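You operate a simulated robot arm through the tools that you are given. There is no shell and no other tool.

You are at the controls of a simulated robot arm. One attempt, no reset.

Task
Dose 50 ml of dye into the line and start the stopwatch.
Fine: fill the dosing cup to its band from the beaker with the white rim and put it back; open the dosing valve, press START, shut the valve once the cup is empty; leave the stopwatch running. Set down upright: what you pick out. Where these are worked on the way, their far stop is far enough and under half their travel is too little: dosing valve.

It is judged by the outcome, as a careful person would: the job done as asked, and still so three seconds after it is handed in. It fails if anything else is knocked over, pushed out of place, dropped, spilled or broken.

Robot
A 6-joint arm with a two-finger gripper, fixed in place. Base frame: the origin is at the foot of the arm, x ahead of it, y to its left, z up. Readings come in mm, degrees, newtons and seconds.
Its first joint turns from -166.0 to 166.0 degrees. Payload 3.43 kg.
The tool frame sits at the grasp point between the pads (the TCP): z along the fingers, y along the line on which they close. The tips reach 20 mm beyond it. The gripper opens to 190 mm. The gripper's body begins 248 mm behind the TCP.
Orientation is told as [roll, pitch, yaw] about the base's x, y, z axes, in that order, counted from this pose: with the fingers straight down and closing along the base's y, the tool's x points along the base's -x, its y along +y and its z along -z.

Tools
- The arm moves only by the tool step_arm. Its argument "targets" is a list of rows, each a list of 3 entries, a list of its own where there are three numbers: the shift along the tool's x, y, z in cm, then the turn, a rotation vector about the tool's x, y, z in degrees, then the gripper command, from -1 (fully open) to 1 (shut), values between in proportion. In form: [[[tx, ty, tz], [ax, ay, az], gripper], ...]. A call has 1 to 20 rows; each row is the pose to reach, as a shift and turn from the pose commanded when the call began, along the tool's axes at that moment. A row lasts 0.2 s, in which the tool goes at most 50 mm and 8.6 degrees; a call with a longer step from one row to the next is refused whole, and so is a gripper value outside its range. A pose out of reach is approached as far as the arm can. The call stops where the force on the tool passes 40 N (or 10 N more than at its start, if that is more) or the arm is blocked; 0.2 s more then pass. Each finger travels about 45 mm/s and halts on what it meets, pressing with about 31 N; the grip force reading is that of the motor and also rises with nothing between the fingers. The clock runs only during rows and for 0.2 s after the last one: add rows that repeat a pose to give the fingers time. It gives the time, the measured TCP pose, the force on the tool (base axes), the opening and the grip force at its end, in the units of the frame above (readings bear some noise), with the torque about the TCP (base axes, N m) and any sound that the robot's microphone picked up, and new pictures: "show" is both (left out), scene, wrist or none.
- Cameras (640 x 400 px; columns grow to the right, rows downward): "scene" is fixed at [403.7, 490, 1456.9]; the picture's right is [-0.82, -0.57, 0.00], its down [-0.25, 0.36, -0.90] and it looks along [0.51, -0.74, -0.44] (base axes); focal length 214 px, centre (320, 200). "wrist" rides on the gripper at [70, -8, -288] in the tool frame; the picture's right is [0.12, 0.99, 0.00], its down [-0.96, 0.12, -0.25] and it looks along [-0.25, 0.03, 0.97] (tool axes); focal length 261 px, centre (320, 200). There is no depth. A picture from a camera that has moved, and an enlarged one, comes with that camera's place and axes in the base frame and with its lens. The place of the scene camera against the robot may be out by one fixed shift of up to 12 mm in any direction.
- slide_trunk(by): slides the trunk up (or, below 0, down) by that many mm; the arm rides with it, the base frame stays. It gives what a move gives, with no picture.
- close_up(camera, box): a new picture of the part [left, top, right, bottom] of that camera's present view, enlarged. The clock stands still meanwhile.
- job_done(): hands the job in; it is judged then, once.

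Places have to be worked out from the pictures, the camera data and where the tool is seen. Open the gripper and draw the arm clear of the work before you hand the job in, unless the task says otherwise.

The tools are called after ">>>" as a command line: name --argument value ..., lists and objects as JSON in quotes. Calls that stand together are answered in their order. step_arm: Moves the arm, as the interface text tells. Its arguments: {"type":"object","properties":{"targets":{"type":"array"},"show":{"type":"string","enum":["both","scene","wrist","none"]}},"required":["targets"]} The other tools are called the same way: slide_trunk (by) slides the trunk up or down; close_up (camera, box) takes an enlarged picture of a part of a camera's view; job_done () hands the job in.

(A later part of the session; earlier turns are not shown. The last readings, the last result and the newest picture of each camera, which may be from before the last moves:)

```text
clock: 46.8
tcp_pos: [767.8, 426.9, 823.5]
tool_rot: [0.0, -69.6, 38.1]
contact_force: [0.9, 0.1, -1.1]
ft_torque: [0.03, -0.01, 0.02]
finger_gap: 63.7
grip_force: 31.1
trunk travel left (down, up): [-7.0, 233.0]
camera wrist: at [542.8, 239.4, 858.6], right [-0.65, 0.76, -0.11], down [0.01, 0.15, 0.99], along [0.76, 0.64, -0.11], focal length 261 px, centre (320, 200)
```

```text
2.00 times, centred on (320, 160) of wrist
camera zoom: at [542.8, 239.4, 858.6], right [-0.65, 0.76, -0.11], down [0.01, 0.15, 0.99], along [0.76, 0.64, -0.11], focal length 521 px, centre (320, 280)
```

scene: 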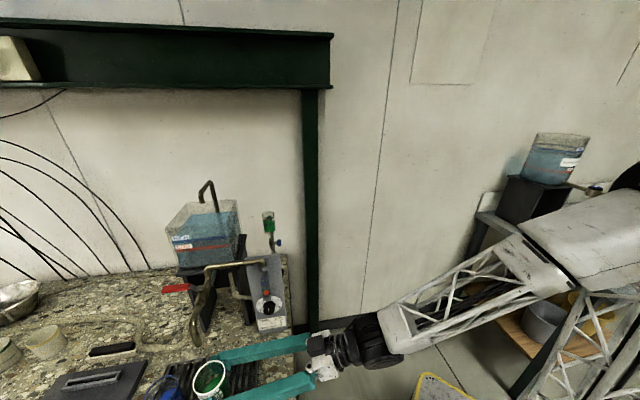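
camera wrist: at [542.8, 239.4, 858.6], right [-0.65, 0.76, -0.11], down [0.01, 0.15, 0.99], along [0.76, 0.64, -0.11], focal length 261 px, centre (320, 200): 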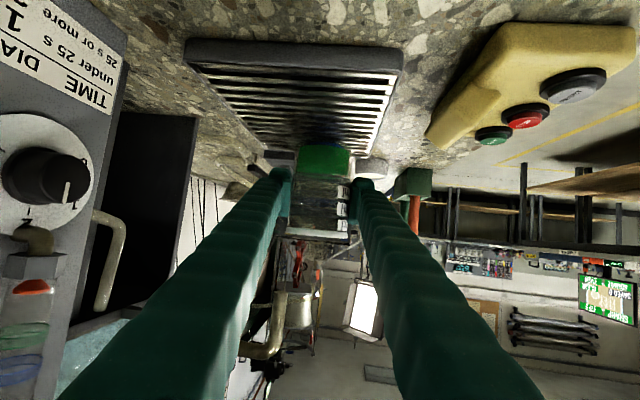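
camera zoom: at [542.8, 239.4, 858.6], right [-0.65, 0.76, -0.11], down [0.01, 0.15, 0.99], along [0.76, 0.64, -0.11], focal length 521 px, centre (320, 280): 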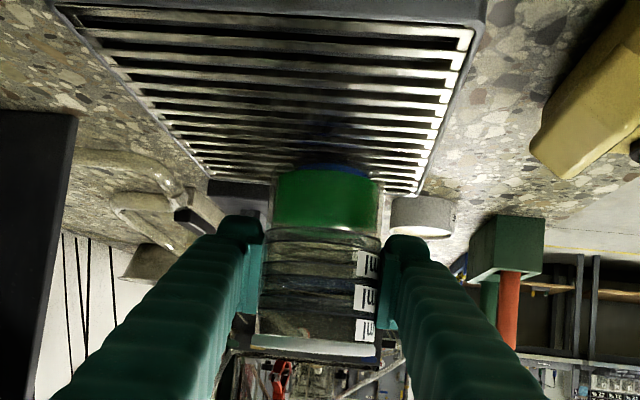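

Directly over its old spot at z 823.5. I lower 40 mm, leaving ≈3 mm.

>>> step_arm --targets '[[[0.94, 0, 0.35], [0, 0, 0], 0.5], [[1.88, 0.05, 0.72], [0, 0, 0], 0.5], [[2.8, 0.05, 1.1], [0, 0, 0], 0.5], [[3.72, 0.05, 1.49], [0, 0, 0], 0.5], [[3.72, 0.05, 1.49], [0, 0, 0], 0.5]]' --show "none"

>>> close_up --camera "scene" --box '[150, 330, 290, 400]'

>>> close_up --camera "wrist" --box '[220, 60, 420, 260]'

```text
clock: 48.0
tcp_pos: [768.6, 428.6, 784.6]
tool_rot: [0.0, -69.6, 38.1]
contact_force: [-0.9, -0.2, -1.3]
ft_torque: [-0.01, 0.02, 0.02]
finger_gap: 63.3
grip_force: 30.6
trunk travel left (down, up): [-7.0, 233.0]
```

```text
4.57 times, centred on (220, 365) of scene
camera zoom: at [403.7, 490.0, 1456.9], right [-0.82, -0.57, 0.0], down [-0.25, 0.36, -0.9], along [0.51, -0.74, -0.44], focal length 980 px, centre (777, -554)
```

zoom: 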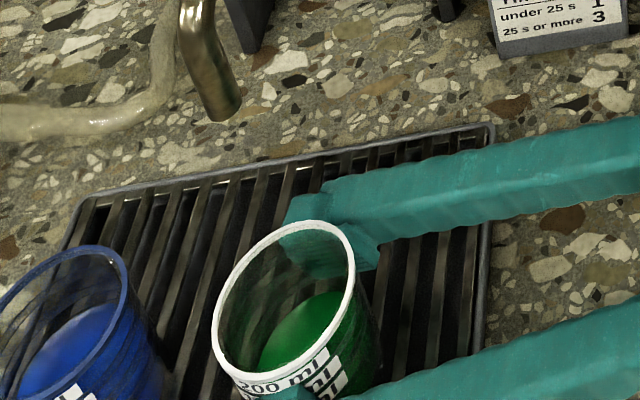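

```text
2.00 times, centred on (320, 160) of wrist
camera zoom: at [543.7, 240.8, 818.1], right [-0.65, 0.76, -0.11], down [0.01, 0.15, 0.99], along [0.76, 0.64, -0.11], focal length 521 px, centre (320, 280)
```

zoom: 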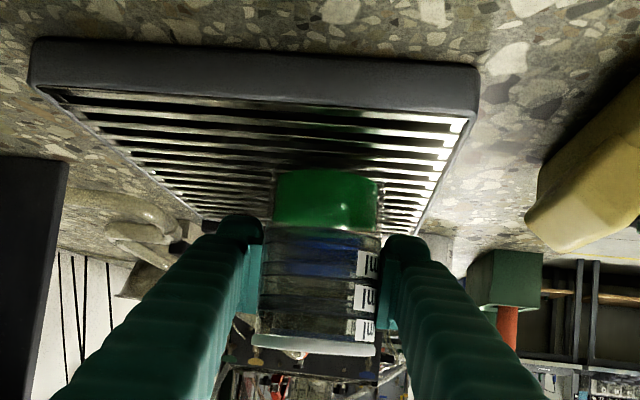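

The beaker hangs upright just above the tray. I lower the last ≈4 mm in small steps and watch the force.

>>> step_arm --targets '[[[0.1, 0, 0.035], [0, 0, 0], 0.5], [[0.2, 0, 0.07], [0, 0, 0], 0.5], [[0.3, 0, 0.11], [0, 0, 0], 0.5], [[0.36, 0, 0.13], [0, 0, 0], 0.5]]' --show "none"

>>> close_up --camera "wrist" --box '[220, 60, 420, 260]'

>>> close_up --camera "scene" --box '[150, 330, 290, 400]'

```text
clock: 49.0
tcp_pos: [769.6, 428.6, 780.4]
tool_rot: [0.0, -69.6, 38.1]
contact_force: [0.4, -0.2, -1.2]
ft_torque: [0.04, 0.0, -0.02]
finger_gap: 63.3
grip_force: 30.9
trunk travel left (down, up): [-7.0, 233.0]
```

```text
2.00 times, centred on (320, 160) of wrist
camera zoom: at [543.1, 240.4, 814.5], right [-0.65, 0.76, -0.11], down [0.01, 0.15, 0.99], along [0.76, 0.64, -0.11], focal length 521 px, centre (320, 280)
```

zoom: 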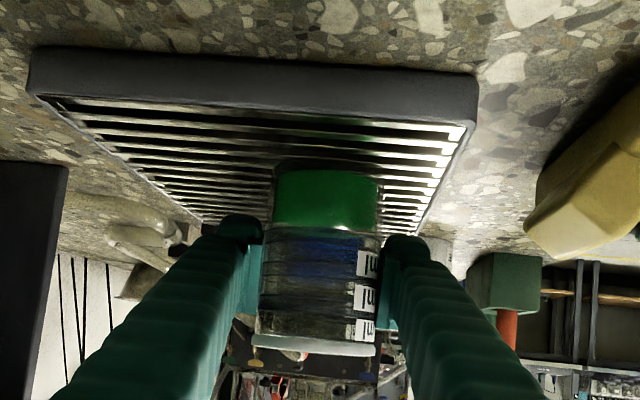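

```text
4.57 times, centred on (220, 365) of scene
camera zoom: at [403.7, 490.0, 1456.9], right [-0.82, -0.57, 0.0], down [-0.25, 0.36, -0.9], along [0.51, -0.74, -0.44], focal length 980 px, centre (777, -554)
```

zoom: 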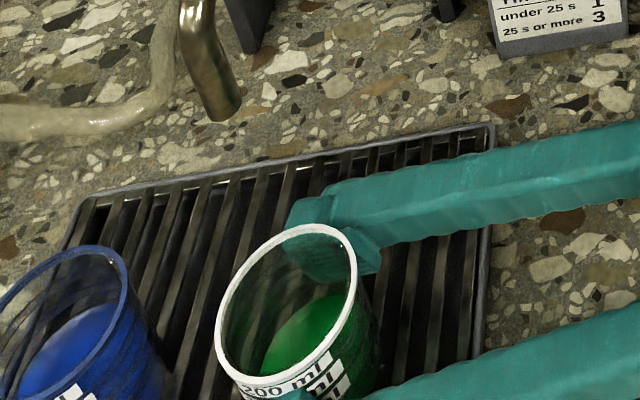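

Height equals the grasp height but the force still shows the beaker's weight. I lower 1 mm at a time until the force shows contact.

>>> step_arm --targets '[[[0.05, 0, 0.018], [0, 0, 0], 0.5], [[0.1, 0, 0.036], [0, 0, 0], 0.5]]' --show "none"

```text
clock: 49.6
tcp_pos: [768.7, 428.3, 780.1]
tool_rot: [0.1, -69.7, 38.1]
contact_force: [-2.5, -1.7, 6.3]
ft_torque: [0.12, 0.33, 0.1]
finger_gap: 63.7
grip_force: 31.6
trunk travel left (down, up): [-7.0, 233.0]
```

Contact is felt (6 N): the beaker stands on the tray. I ease up 0.5 mm and open the fingers to 110 mm.

>>> step_arm --targets '[[[-0.05, 0, -0.02], [0, 0, 0], 0.5], [[-0.05, 0, -0.02], [0, 0, 0], 0.2], [[-0.05, 0, -0.02], [0, 0, 0], 0.0], [[-0.05, 0, -0.02], [0, 0, 0], -0.158], [[-0.05, 0, -0.02], [0, 0, 0], -0.158]]'

>>> close_up --camera "wrist" --box '[220, 60, 420, 260]'

>>> close_up --camera "scene" --box '[150, 330, 290, 400]'

```text
clock: 50.8
tcp_pos: [768.6, 428.6, 779.2]
tool_rot: [0.0, -69.7, 38.2]
contact_force: [-1.3, -0.5, 0.1]
ft_torque: [0.0, -0.01, 0.01]
finger_gap: 110.0
grip_force: 0.0
trunk travel left (down, up): [-7.0, 233.0]
camera wrist: at [543.3, 240.4, 813.9], right [-0.65, 0.76, -0.11], down [0.01, 0.15, 0.99], along [0.76, 0.64, -0.11], focal length 261 px, centre (320, 200)
```

scene: 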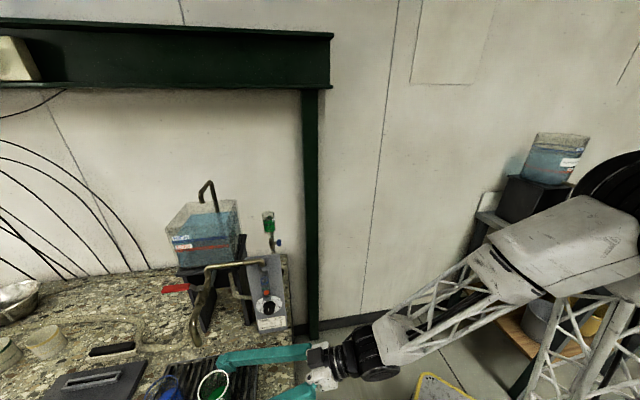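
wrist: 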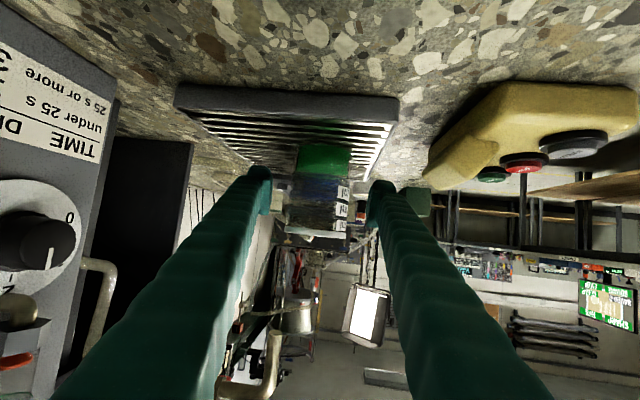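

```text
2.00 times, centred on (320, 160) of wrist
camera zoom: at [543.3, 240.4, 813.9], right [-0.65, 0.76, -0.11], down [0.01, 0.15, 0.99], along [0.76, 0.64, -0.11], focal length 521 px, centre (320, 280)
```

zoom: 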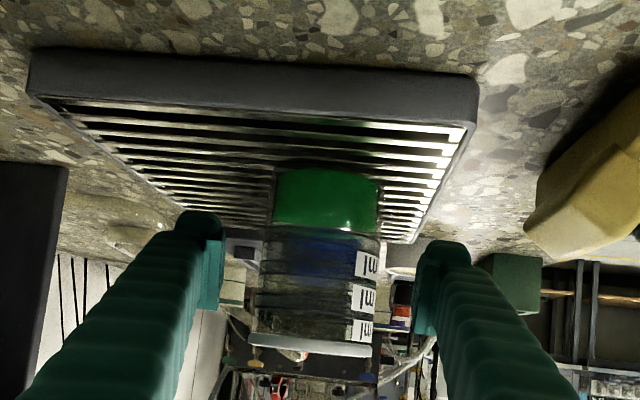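

```text
4.57 times, centred on (220, 365) of scene
camera zoom: at [403.7, 490.0, 1456.9], right [-0.82, -0.57, 0.0], down [-0.25, 0.36, -0.9], along [0.51, -0.74, -0.44], focal length 980 px, centre (777, -554)
```

zoom: 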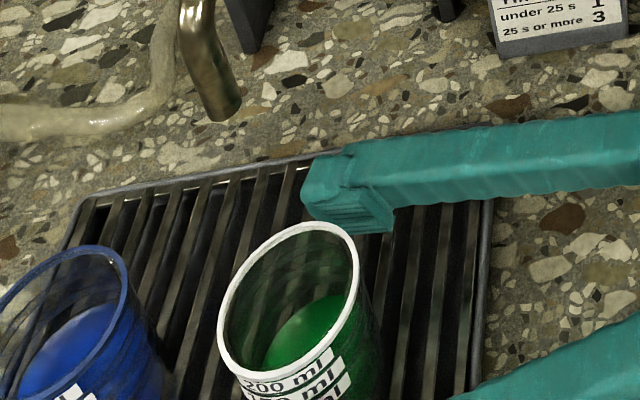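

The beaker stands upright in its place and the fingers are clear. I back straight out ≈72 mm and rise 60 mm.

>>> step_arm --targets '[[[0.62, 0, -1.69], [0, 0, 0], -0.158], [[1.25, 0, -3.38], [0, 0, 0], -0.158], [[1.87, 0, -5.06], [0, 0, 0], -0.158], [[2.5, 0, -6.75], [0, 0, 0], -0.158], [[-0.3, 0, -7.8], [0, 0, 0], -0.158], [[-3.1, 0, -8.85], [0, 0, 0], -0.158], [[-3.1, 0, -8.85], [0, 0, 0], -0.158]]'

>>> close_up --camera "scene" --box '[150, 330, 290, 400]'

>>> close_up --camera "wrist" --box '[390, 20, 560, 140]'

```text
clock: 52.4
tcp_pos: [712.8, 384.8, 839.3]
tool_rot: [0.0, -69.8, 38.0]
contact_force: [0.3, 1.4, -0.2]
ft_torque: [0.01, 0.02, -0.06]
finger_gap: 110.2
grip_force: 0.1
trunk travel left (down, up): [-7.0, 233.0]
camera wrist: at [486.2, 196.2, 874.1], right [-0.65, 0.76, -0.11], down [0.01, 0.15, 0.99], along [0.76, 0.64, -0.11], focal length 261 px, centre (320, 200)
```

scene: 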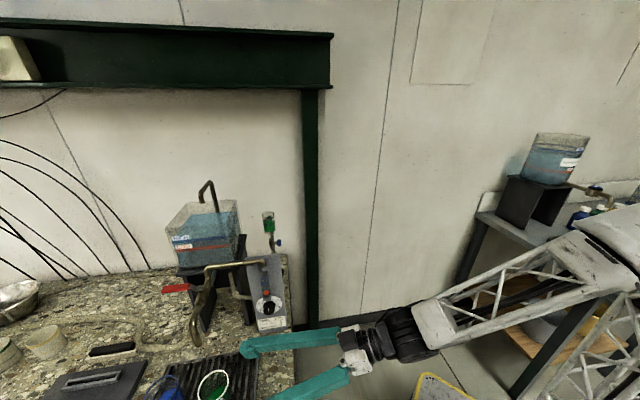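
wrist: 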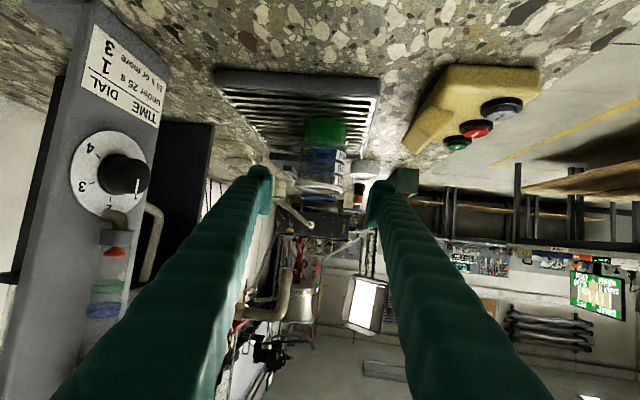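

```text
4.57 times, centred on (220, 365) of scene
camera zoom: at [403.7, 490.0, 1456.9], right [-0.82, -0.57, 0.0], down [-0.25, 0.36, -0.9], along [0.51, -0.74, -0.44], focal length 980 px, centre (777, -554)
```

zoom: 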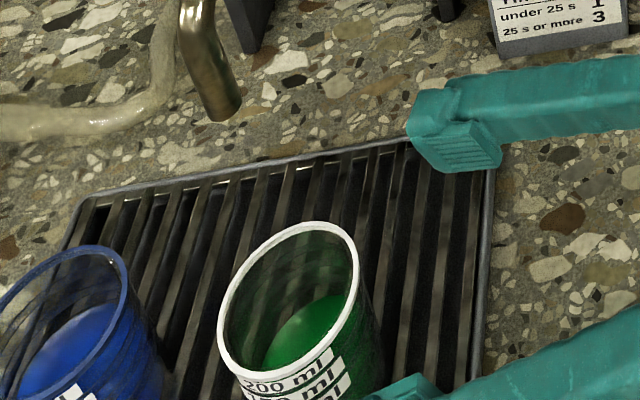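

```text
3.33 times, centred on (475, 80) of wrist
camera zoom: at [486.2, 196.2, 874.1], right [-0.65, 0.76, -0.11], down [0.01, 0.15, 0.99], along [0.76, 0.64, -0.11], focal length 869 px, centre (-197, 600)
```

zoom: 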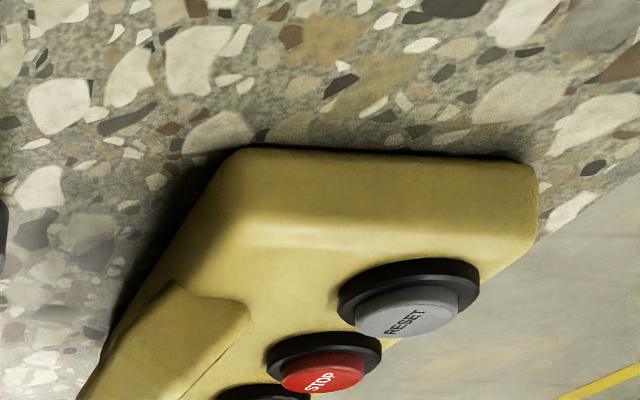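

The beaker is back and undisturbed, with ≈65 ml left in it. Next is the valve; I raise the trunk 100 mm for a clear swing past the panel.

>>> slide_trunk --by 100

```text
clock: 53.7
tcp_pos: [712.3, 384.6, 940.0]
tool_rot: [0.1, -69.7, 38.1]
contact_force: [-0.4, 0.3, -1.0]
ft_torque: [0.02, 0.01, 0.0]
finger_gap: 110.1
grip_force: 0.0
trunk travel left (down, up): [-107.0, 133.0]
```

Now I swing across in front of the bench side to about (720, -150, 1000), turning the heading to 45° so the tool will face along the valve stem.

>>> step_arm --targets '[[[-2.8, 0, -1.04], [0, 0, 0], 0.1], [[-5.6, 0, -2.08], [0, 0, 0], 0.3], [[-4.67, -3.55, -4.61], [-0.55, 0, -0.2], 0.3], [[-3.73, -7.09, -7.14], [-1.1, 0, -0.4], 0.3], [[-2.8, -10.6, -9.67], [-1.65, 0, -0.6], 0.3], [[-1.87, -14.2, -12.2], [-2.2, 0, -0.8], 0.3], [[-0.93, -17.7, -14.7], [-2.75, 0, -1.0], 0.3], [[0, -21.3, -17.3], [-3.3, 0, -1.2], 0.3], [[0.93, -24.8, -19.8], [-3.85, 0, -1.4], 0.3], [[1.87, -28.4, -22.3], [-4.4, 0, -1.6], 0.3], [[2.8, -31.9, -24.8], [-4.95, 0, -1.8], 0.3], [[3.73, -35.5, -27.4], [-5.5, 0, -2.0], 0.3], [[4.67, -39.0, -29.9], [-6.05, 0, -2.2], 0.3], [[5.6, -42.5, -32.45], [-6.6, 0, -2.4], 0.3], [[5.6, -42.5, -32.45], [-6.6, 0, -2.4], 0.3]]'

>>> close_up --camera "wrist" --box '[220, 60, 420, 260]'

```text
clock: 56.9
tcp_pos: [719.0, -149.1, 1001.4]
tool_rot: [0.1, -69.8, 44.9]
contact_force: [0.3, 0.3, -0.3]
ft_torque: [-0.03, -0.02, -0.02]
finger_gap: 66.5
grip_force: 0.1
trunk travel left (down, up): [-107.0, 133.0]
camera wrist: at [517.5, -363.6, 1035.4], right [-0.73, 0.67, -0.11], down [-0.01, 0.15, 0.99], along [0.68, 0.73, -0.11], focal length 261 px, centre (320, 200)
```

scene: 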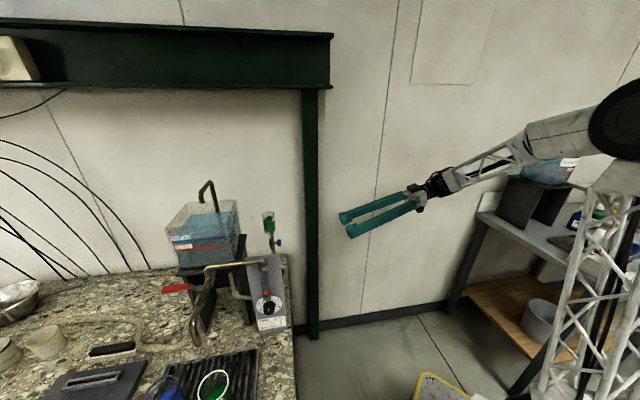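
wrist: 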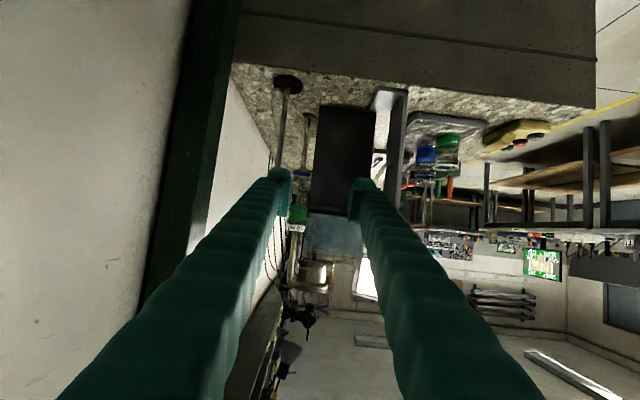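

```text
2.00 times, centred on (320, 160) of wrist
camera zoom: at [517.5, -363.6, 1035.4], right [-0.73, 0.67, -0.11], down [-0.01, 0.15, 0.99], along [0.68, 0.73, -0.11], focal length 521 px, centre (320, 280)
```

zoom: 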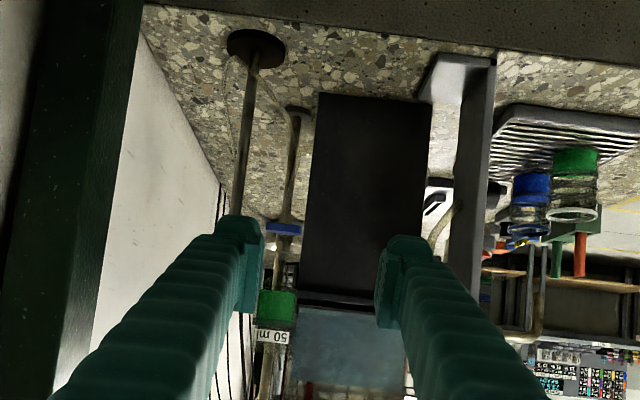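

Looking along the stem, the wing handle is a horizontal bar ≈38 mm long at z≈926, about 270 mm ahead and 37 mm to the right of the TCP. I move up to ≈120 mm short of it, levelling the tool to about 5° and lining up with it.

>>> step_arm --targets '[[[0.5, -0.75, 3.1], [0.3, -3, 0.1], 0.3], [[0.95, -1.5, 6.15], [0.5, -6, 0.2], 0.3], [[1.4, -2.2, 9.2], [0.8, -9, 0.3], 0.3], [[1.9, -3.0, 12.3], [1.0, -12, 0.4], 0.3], [[2.34, -3.7, 15.35], [1.3, -15, 0.5], 0.3], [[2.34, -3.7, 15.35], [1.3, -15, 0.5], 0.3]]'

>>> close_up --camera "wrist" --box '[260, 80, 380, 240]'

>>> close_up --camera "scene" --box '[240, 200, 340, 280]'

```text
clock: 58.3
tcp_pos: [840.7, -78.7, 925.7]
tool_rot: [2.5, -84.8, 41.2]
contact_force: [0.6, -0.5, 0.1]
ft_torque: [-0.04, -0.01, 0.0]
finger_gap: 66.7
grip_force: 0.1
trunk travel left (down, up): [-107.0, 133.0]
camera wrist: at [636.0, -287.9, 881.8], right [-0.69, 0.71, -0.11], down [-0.19, -0.03, 0.98], along [0.69, 0.7, 0.16], focal length 261 px, centre (320, 200)
```

scene: 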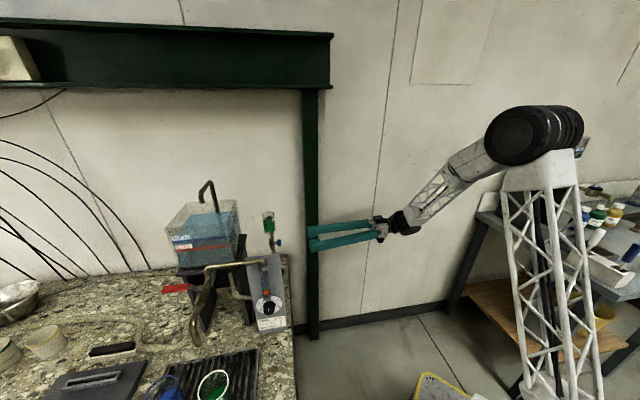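
wrist: 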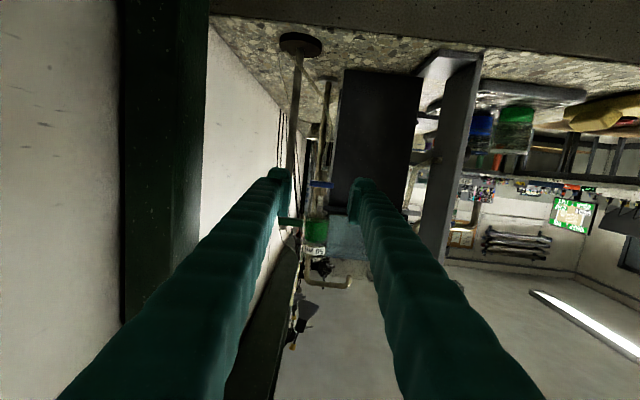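

```text
2.50 times, centred on (320, 160) of wrist
camera zoom: at [636.0, -287.9, 881.8], right [-0.69, 0.71, -0.11], down [-0.19, -0.03, 0.98], along [0.69, 0.7, 0.16], focal length 652 px, centre (320, 300)
```

zoom: 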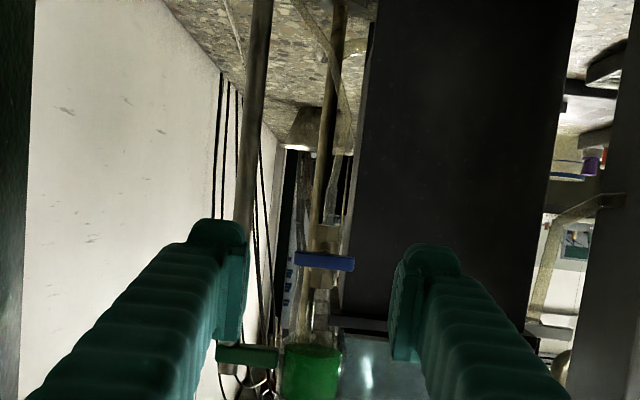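

```text
5.00 times, centred on (290, 240) of scene
camera zoom: at [403.7, 490.0, 1456.9], right [-0.82, -0.57, 0.0], down [-0.25, 0.36, -0.9], along [0.51, -0.74, -0.44], focal length 1072 px, centre (470, 0)
```

zoom: 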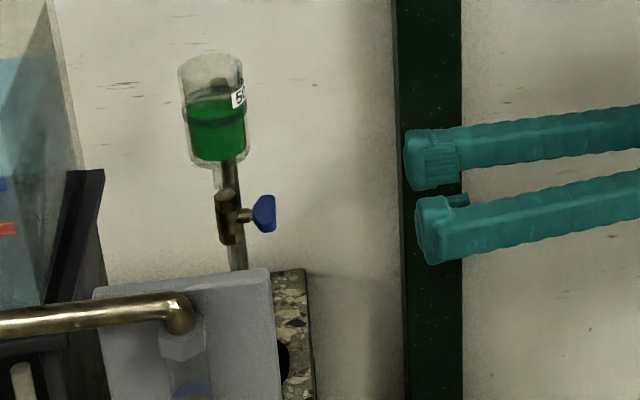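

The handle's centre resolves to ≈(932, 16, 925), stem heading ≈44–45°, the rod stays clear to the right. I advance 88 mm with the fingers at 66 mm gap, levelling out, and check before the last bit.

>>> step_arm --targets '[[[-0.2, 0.11, 2.2], [0, -1.2, 0], 0.3], [[-0.4, 0.22, 4.4], [0, -2.4, 0], 0.3], [[-0.6, 0.33, 6.6], [0, -3.8, 0], 0.3], [[-0.8, 0.45, 8.8], [0, -5.2, 0], 0.3], [[-0.8, 0.45, 8.8], [0, -5.2, 0], 0.3]]'

>>> close_up --camera "wrist" --box '[260, 110, 380, 240]'

>>> close_up --camera "scene" --box '[250, 205, 330, 265]'

```text
clock: 59.5
tcp_pos: [902.9, -15.3, 925.9]
tool_rot: [67.6, -89.7, -23.6]
contact_force: [0.2, -0.3, 0.7]
ft_torque: [0.01, -0.01, 0.0]
finger_gap: 66.4
grip_force: 0.0
trunk travel left (down, up): [-107.0, 133.0]
camera wrist: at [700.8, -218.8, 856.0], right [-0.69, 0.72, -0.11], down [-0.25, -0.09, 0.96], along [0.68, 0.69, 0.24], focal length 261 px, centre (320, 200)
```

scene: 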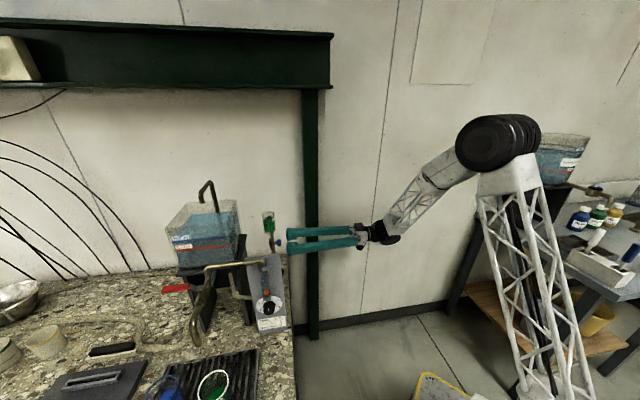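
wrist: 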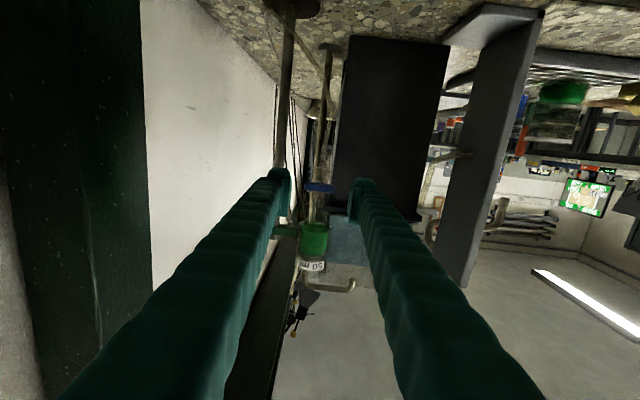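

```text
3.08 times, centred on (320, 175) of wrist
camera zoom: at [700.8, -218.8, 856.0], right [-0.69, 0.72, -0.11], down [-0.25, -0.09, 0.96], along [0.68, 0.69, 0.24], focal length 802 px, centre (320, 277)
```

zoom: 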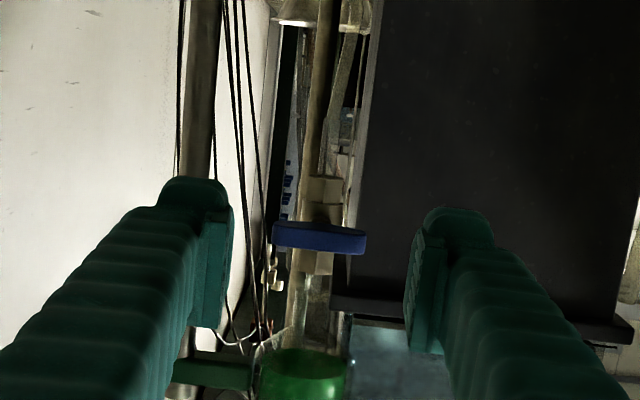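

```text
6.67 times, centred on (290, 235) of scene
camera zoom: at [403.7, 490.0, 1456.9], right [-0.82, -0.57, 0.0], down [-0.25, 0.36, -0.9], along [0.51, -0.74, -0.44], focal length 1430 px, centre (520, -33)
```

zoom: 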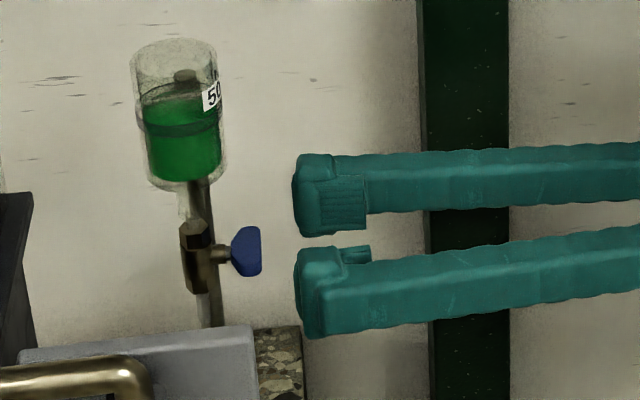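

The wing (40 mm long) is centred between the fingers, ≈42 mm ahead. I advance the last 29 mm so only the fingertips overlap it.

>>> step_arm --targets '[[[0.07, 0.01, 0.98], [0, 0, 0], 0.3], [[0.14, 0.03, 1.96], [0, 0, 0], 0.3], [[0.21, 0.04, 2.94], [0, 0, 0], 0.3], [[0.21, 0.04, 2.94], [0, 0, 0], 0.3]]'

>>> close_up --camera "wrist" --box '[260, 110, 380, 240]'

>>> close_up --camera "scene" --box '[250, 205, 330, 265]'

```text
clock: 60.5
tcp_pos: [923.1, 6.0, 923.0]
tool_rot: [63.0, -89.7, -19.1]
contact_force: [-0.2, -0.1, -0.2]
ft_torque: [-0.02, -0.03, -0.02]
finger_gap: 66.5
grip_force: 0.1
trunk travel left (down, up): [-107.0, 133.0]
camera wrist: at [721.5, -198.7, 852.3], right [-0.69, 0.72, -0.11], down [-0.25, -0.09, 0.96], along [0.68, 0.69, 0.24], focal length 261 px, centre (320, 200)
```

scene: 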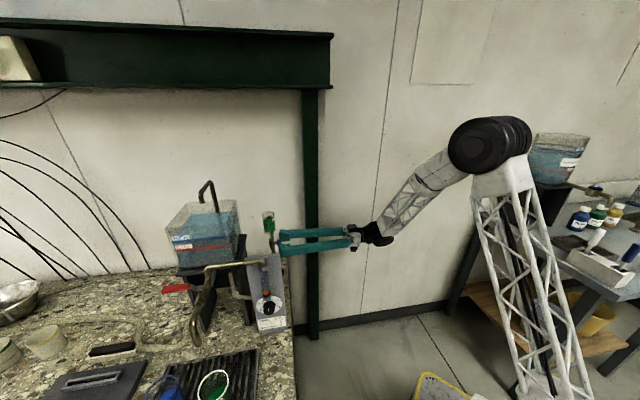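
wrist: 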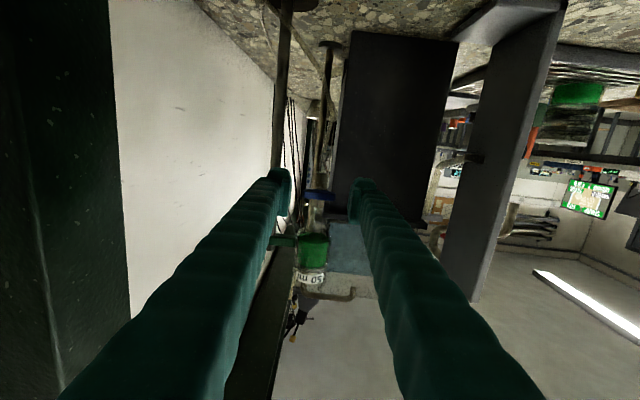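

```text
3.08 times, centred on (320, 175) of wrist
camera zoom: at [721.5, -198.7, 852.3], right [-0.69, 0.72, -0.11], down [-0.25, -0.09, 0.96], along [0.68, 0.69, 0.24], focal length 802 px, centre (320, 277)
```

zoom: 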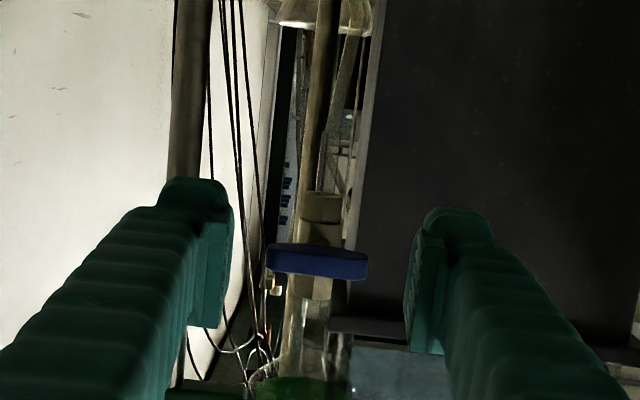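

```text
6.67 times, centred on (290, 235) of scene
camera zoom: at [403.7, 490.0, 1456.9], right [-0.82, -0.57, 0.0], down [-0.25, 0.36, -0.9], along [0.51, -0.74, -0.44], focal length 1430 px, centre (520, -33)
```

zoom: 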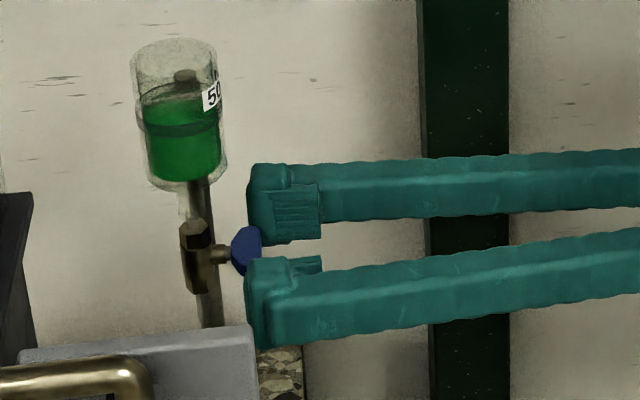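

Only ≈8 mm of overlap so far, so I advance 5 mm more and then close gently on the wing's two ends.

>>> step_arm --targets '[[[-0.1, 0, 0.5], [0, 0, 0], 0.3], [[-0.1, 0, 0.5], [0, 0, 0], 0.5], [[-0.1, 0, 0.5], [0, 0, 0], 0.65], [[-0.1, 0, 0.5], [0, 0, 0], 0.65], [[-0.1, 0, 0.5], [0, 0, 0], 0.65]]'

>>> close_up --camera "wrist" --box '[260, 110, 380, 240]'

>>> close_up --camera "scene" --box '[250, 205, 330, 265]'

```text
clock: 61.7
tcp_pos: [927.3, 8.7, 922.3]
tool_rot: [65.7, -89.7, -21.9]
contact_force: [17.2, -4.6, 1.8]
ft_torque: [-0.05, 0.03, -0.09]
finger_gap: 39.1
grip_force: 45.0
trunk travel left (down, up): [-107.0, 133.0]
camera wrist: at [725.3, -196.1, 853.3], right [-0.69, 0.72, -0.11], down [-0.25, -0.09, 0.96], along [0.68, 0.69, 0.24], focal length 261 px, centre (320, 200)
```

scene: 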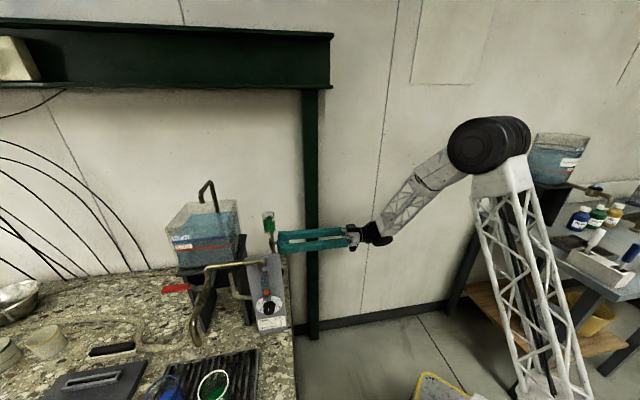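
wrist: 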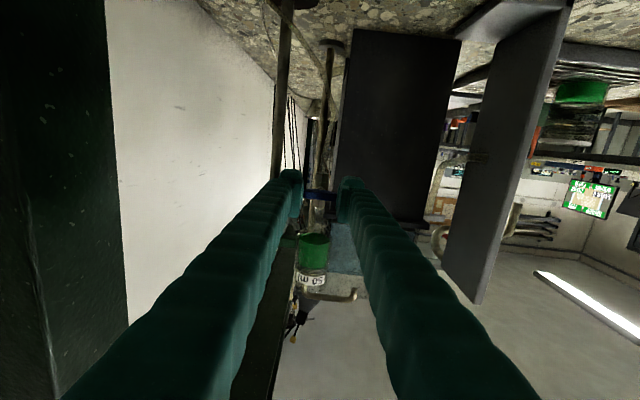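

```text
3.08 times, centred on (320, 175) of wrist
camera zoom: at [725.3, -196.1, 853.3], right [-0.69, 0.72, -0.11], down [-0.25, -0.09, 0.96], along [0.68, 0.69, 0.24], focal length 802 px, centre (320, 277)
```

zoom: 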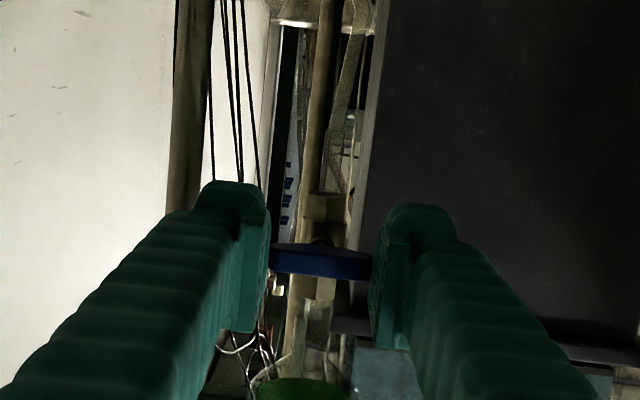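

```text
6.67 times, centred on (290, 235) of scene
camera zoom: at [403.7, 490.0, 1456.9], right [-0.82, -0.57, 0.0], down [-0.25, 0.36, -0.9], along [0.51, -0.74, -0.44], focal length 1430 px, centre (520, -33)
```

zoom: 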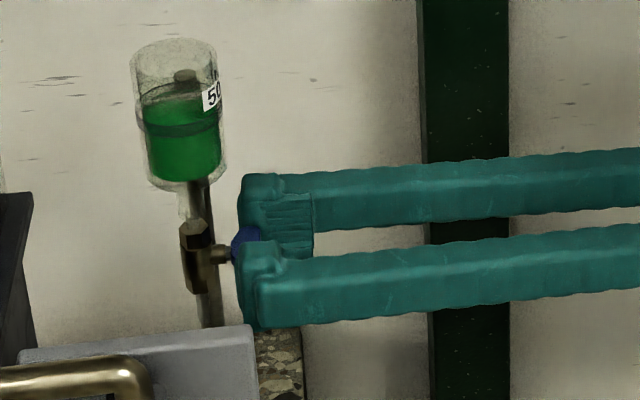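

The wing is held (gap 39 mm) but there's ≈15 N sideways, so the grip is slightly off-centre. I shift 1.5 mm to the right to relax it.

>>> step_arm --targets '[[[0, -0.08, 0], [0, 0, 0], 0.65], [[0, -0.15, 0], [0, 0, 0], 0.65]]' --show "none"

```text
clock: 62.3
tcp_pos: [926.6, 7.4, 923.4]
tool_rot: [62.7, -89.7, -18.9]
contact_force: [-1.2, -4.7, -1.6]
ft_torque: [0.04, -0.14, 0.04]
finger_gap: 39.1
grip_force: 45.1
trunk travel left (down, up): [-107.0, 133.0]
```

The side load is gone. I try turning counter-clockwise (as seen facing the handle) by 6° and read the torque.

>>> step_arm --targets '[[[0, 0, 0], [0, 0, -3], 0.65], [[0, 0, 0], [0, 0, -6], 0.65]]' --show "none"

>>> close_up --camera "wrist" --box '[260, 110, 380, 240]'

```text
clock: 62.9
tcp_pos: [927.6, 8.9, 923.4]
tool_rot: [-88.3, -84.3, 132.2]
contact_force: [-16.1, -2.3, -6.9]
ft_torque: [0.24, -0.25, 0.18]
finger_gap: 39.1
grip_force: 44.8
trunk travel left (down, up): [-107.0, 133.0]
```

```text
3.08 times, centred on (320, 175) of wrist
camera zoom: at [731.0, -202.1, 854.8], right [-0.68, 0.7, -0.22], down [-0.32, -0.02, 0.95], along [0.66, 0.71, 0.24], focal length 802 px, centre (320, 277)
```

zoom: 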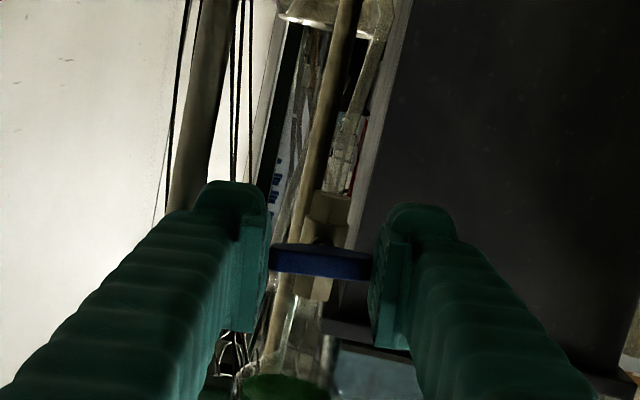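

The wing turns freely with the fingers. I continue to about −36° in small steps.

>>> step_arm --targets '[[[0, 0, -0.1], [0, 0, -5], 0.65], [[0, 0, -0.1], [0, 0, -10], 0.65], [[0, 0, -0.1], [0, 0, -15], 0.65], [[0, 0, -0.1], [0, 0, -20], 0.65], [[0, 0, -0.1], [0, 0, -25], 0.65], [[0, 0, -0.1], [0, 0, -30], 0.65]]'

>>> close_up --camera "scene" --box '[250, 205, 330, 265]'

>>> close_up --camera "wrist" --box '[260, 110, 380, 240]'

```text
clock: 64.3
tcp_pos: [927.1, 8.5, 922.9]
tool_rot: [-89.8, -54.2, 133.4]
contact_force: [1.8, 29.1, -8.5]
ft_torque: [0.2, -0.14, 0.38]
finger_gap: 39.0
grip_force: 45.1
trunk travel left (down, up): [-107.0, 133.0]
camera wrist: at [753.4, -225.5, 872.1], right [-0.51, 0.53, -0.68], down [-0.63, 0.3, 0.71], along [0.58, 0.79, 0.18], focal length 261 px, centre (320, 200)
```

scene: 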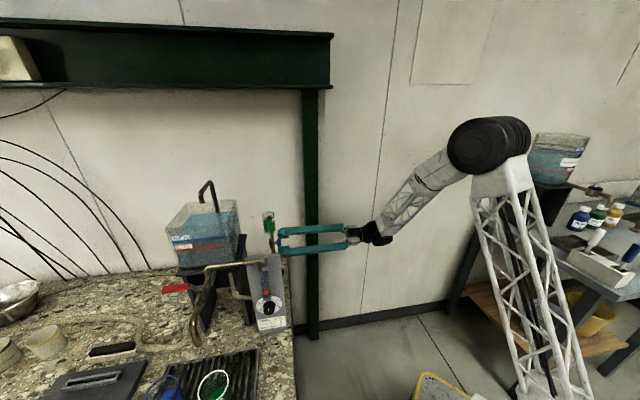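
wrist: 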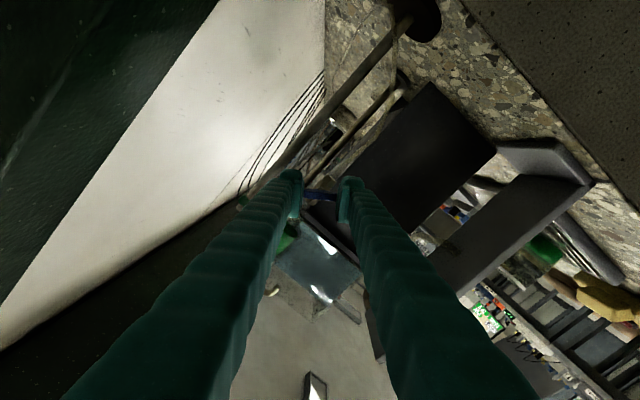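

```text
6.67 times, centred on (290, 235) of scene
camera zoom: at [403.7, 490.0, 1456.9], right [-0.82, -0.57, 0.0], down [-0.25, 0.36, -0.9], along [0.51, -0.74, -0.44], focal length 1430 px, centre (520, -33)
```

zoom: 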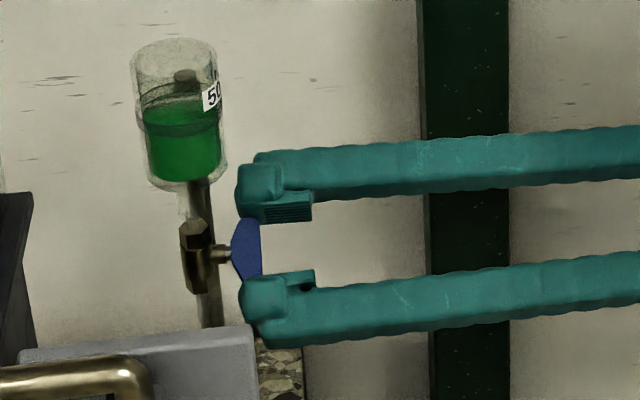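

```text
3.08 times, centred on (320, 175) of wrist
camera zoom: at [753.4, -225.5, 872.1], right [-0.51, 0.53, -0.68], down [-0.63, 0.3, 0.71], along [0.58, 0.79, 0.18], focal length 802 px, centre (320, 277)
```

zoom: 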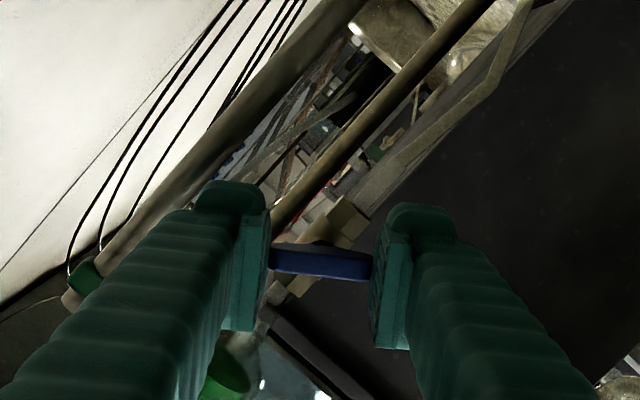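

The wing has turned 36° (no stop, cup still full) with ≈20–29 N sideways, implying the stem axis is ≈3 mm below my TCP. I relax that offset, then look at the force.

>>> step_arm --targets '[[[-0.05, 0.08, 0.05], [0, 0, 0], 0.65], [[-0.1, 0.15, 0.1], [0, 0, 0], 0.65]]' --show "none"

```text
clock: 64.9
tcp_pos: [927.8, 7.8, 923.0]
tool_rot: [-89.7, -54.2, 133.4]
contact_force: [9.9, 21.2, -7.8]
ft_torque: [-0.02, 0.02, 0.18]
finger_gap: 39.0
grip_force: 45.0
trunk travel left (down, up): [-107.0, 133.0]
```

Still ≈22 N pulling forward and 8 N sideways; I ease 0.8 mm forward and 0.7 mm further left.

>>> step_arm --targets '[[[-0.04, 0.06, 0.08], [0, 0, 0], 0.65], [[-0.04, 0.06, 0.08], [0, 0, 0], 0.65]]' --show "none"

```text
clock: 65.5
tcp_pos: [927.4, 8.9, 922.2]
tool_rot: [-89.6, -54.3, 133.5]
contact_force: [3.3, -1.4, -8.8]
ft_torque: [-0.3, 0.32, -0.25]
finger_gap: 39.2
grip_force: 44.9
trunk travel left (down, up): [-107.0, 133.0]
```

Forces are small now. I continue the turn another 28°, following the axis.

>>> step_arm --targets '[[[0.03, 0.05, 0], [0, 0, -5], 0.65], [[0.04, 0.08, 0], [0, 0, -10], 0.65], [[0.05, 0.1, 0], [0, 0, -15], 0.65], [[0.06, 0.13, 0], [0, 0, -20], 0.65], [[0.07, 0.15, 0], [0, 0, -25], 0.65], [[0.08, 0.17, 0], [0, 0, -28], 0.65]]' --show "none"

>>> close_up --camera "scene" --box '[250, 205, 330, 265]'

```text
clock: 66.9
tcp_pos: [927.0, 8.5, 922.7]
tool_rot: [-90.0, -26.2, 133.6]
contact_force: [21.7, -28.6, 13.1]
ft_torque: [0.1, -0.1, -0.25]
finger_gap: 39.1
grip_force: 44.9
trunk travel left (down, up): [-107.0, 133.0]
```

```text
6.67 times, centred on (290, 235) of scene
camera zoom: at [403.7, 490.0, 1456.9], right [-0.82, -0.57, 0.0], down [-0.25, 0.36, -0.9], along [0.51, -0.74, -0.44], focal length 1430 px, centre (520, -33)
```

zoom: 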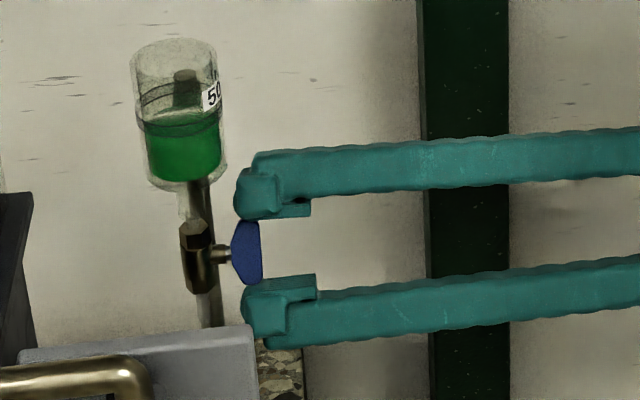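

The level is dropping: the valve is opening. I've over-compensated sideways (≈35 N), so I shift back ≈2.5 mm.

>>> step_arm --targets '[[[0.1, -0.08, 0], [0, 0, 0], 0.65], [[0.19, -0.16, 0], [0, 0, 0], 0.65]]' --show "none"

```text
clock: 67.5
tcp_pos: [927.0, 8.2, 923.3]
tool_rot: [-90.0, -26.2, 133.8]
contact_force: [2.8, -25.0, 18.4]
ft_torque: [0.03, -0.08, -0.46]
finger_gap: 38.9
grip_force: 45.1
trunk travel left (down, up): [-107.0, 133.0]
```

Remaining load is along the closing axis (≈25 N) and a bit of push; I ease 1.8 mm along that axis and 0.4 mm back.

>>> step_arm --targets '[[[0.05, -0.1, -0.03], [0, 0, 0], 0.65], [[0.05, -0.18, -0.04], [0, 0, 0], 0.65]]' --show "none"

```text
clock: 68.1
tcp_pos: [927.4, 9.2, 922.5]
tool_rot: [-89.9, -26.3, 133.8]
contact_force: [-8.2, -13.7, 10.5]
ft_torque: [0.14, -0.15, 0.15]
finger_gap: 38.8
grip_force: 44.6
trunk travel left (down, up): [-107.0, 133.0]
```

Load is modest now (≈19 N). I complete the quarter turn with another 25° toward vertical.

>>> step_arm --targets '[[[0.02, -0.05, -0.05], [0, 0, -5], 0.65], [[0.02, -0.06, -0.06], [0, 0, -10], 0.65], [[0.02, -0.06, -0.07], [0, 0, -15], 0.65], [[0.02, -0.06, -0.07], [0, 0, -20], 0.65], [[0.02, -0.06, -0.07], [0, 0, -25], 0.65]]' --show "none"

>>> close_up --camera "scene" --box '[250, 205, 330, 265]'

```text
clock: 69.3
tcp_pos: [926.6, 8.5, 922.9]
tool_rot: [-89.6, -1.1, 133.8]
contact_force: [-18.9, 30.6, -15.2]
ft_torque: [0.0, 0.08, 0.35]
finger_gap: 39.0
grip_force: 44.9
trunk travel left (down, up): [-107.0, 133.0]
```

```text
6.67 times, centred on (290, 235) of scene
camera zoom: at [403.7, 490.0, 1456.9], right [-0.82, -0.57, 0.0], down [-0.25, 0.36, -0.9], along [0.51, -0.74, -0.44], focal length 1430 px, centre (520, -33)
```

zoom: 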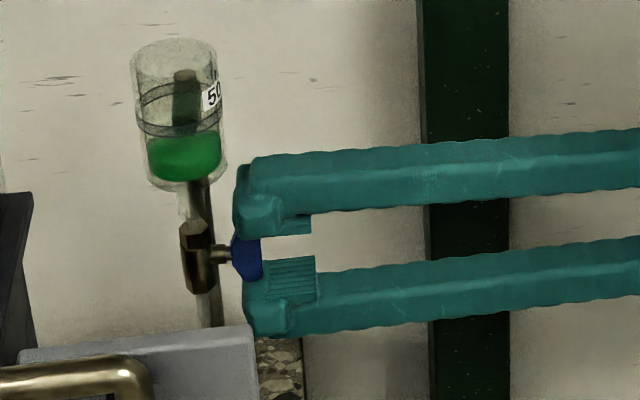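

The wing is now vertical (turned ≈89°) and the cup is draining fast (≈25 ml left). I release the handle and back straight out along the stem.

>>> step_arm --targets '[[[0, 0, 0], [0, 0, 0], 0.4], [[0, 0, 0], [0, 0, 0], 0.3], [[0, 0, 0], [0, 0, 0], 0.3], [[0, 0, -2.0], [0, 0, 0], 0.3], [[0, 0, -5.0], [0, 0, 0], 0.3], [[0, 0, -9.0], [0, 0, 0], 0.3], [[0, 0, -13.0], [0, 0, 0], 0.3]]'

>>> close_up --camera "scene" --box '[250, 205, 330, 265]'

```text
clock: 70.9
tcp_pos: [832.7, -82.7, 924.4]
tool_rot: [-90.0, -1.3, 133.8]
contact_force: [0.5, -0.1, 0.0]
ft_torque: [-0.01, -0.01, -0.02]
finger_gap: 66.5
grip_force: 0.0
trunk travel left (down, up): [-107.0, 133.0]
camera wrist: at [675.4, -332.9, 932.2], right [0.07, -0.07, -1.0], down [-0.85, 0.52, -0.09], along [0.53, 0.85, -0.03], focal length 261 px, centre (320, 200)
```

scene: 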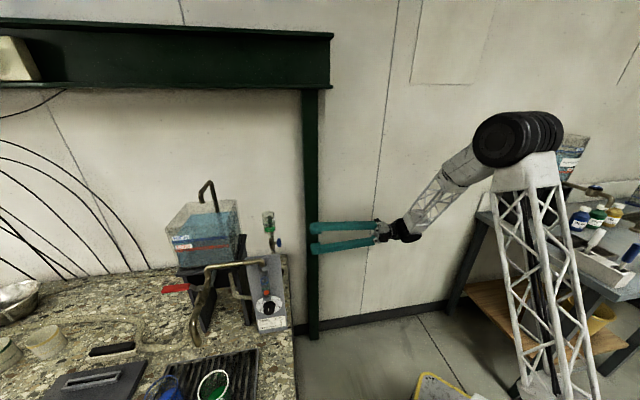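
wrist: 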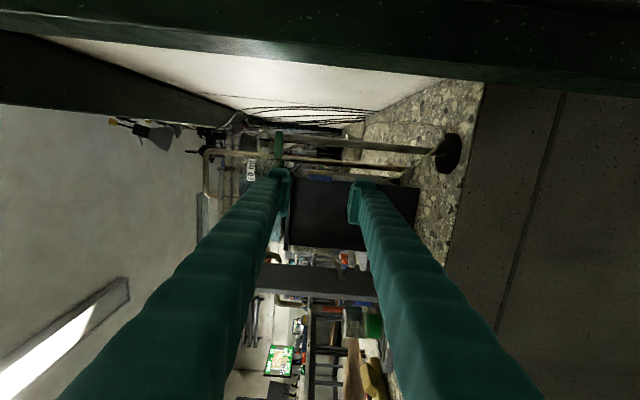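

```text
6.67 times, centred on (290, 235) of scene
camera zoom: at [403.7, 490.0, 1456.9], right [-0.82, -0.57, 0.0], down [-0.25, 0.36, -0.9], along [0.51, -0.74, -0.44], focal length 1430 px, centre (520, -33)
```

zoom: 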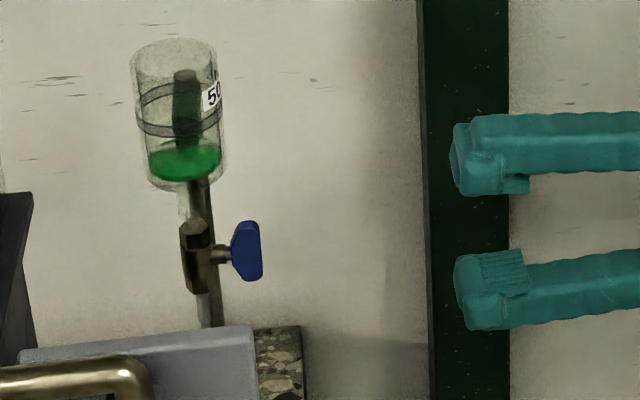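

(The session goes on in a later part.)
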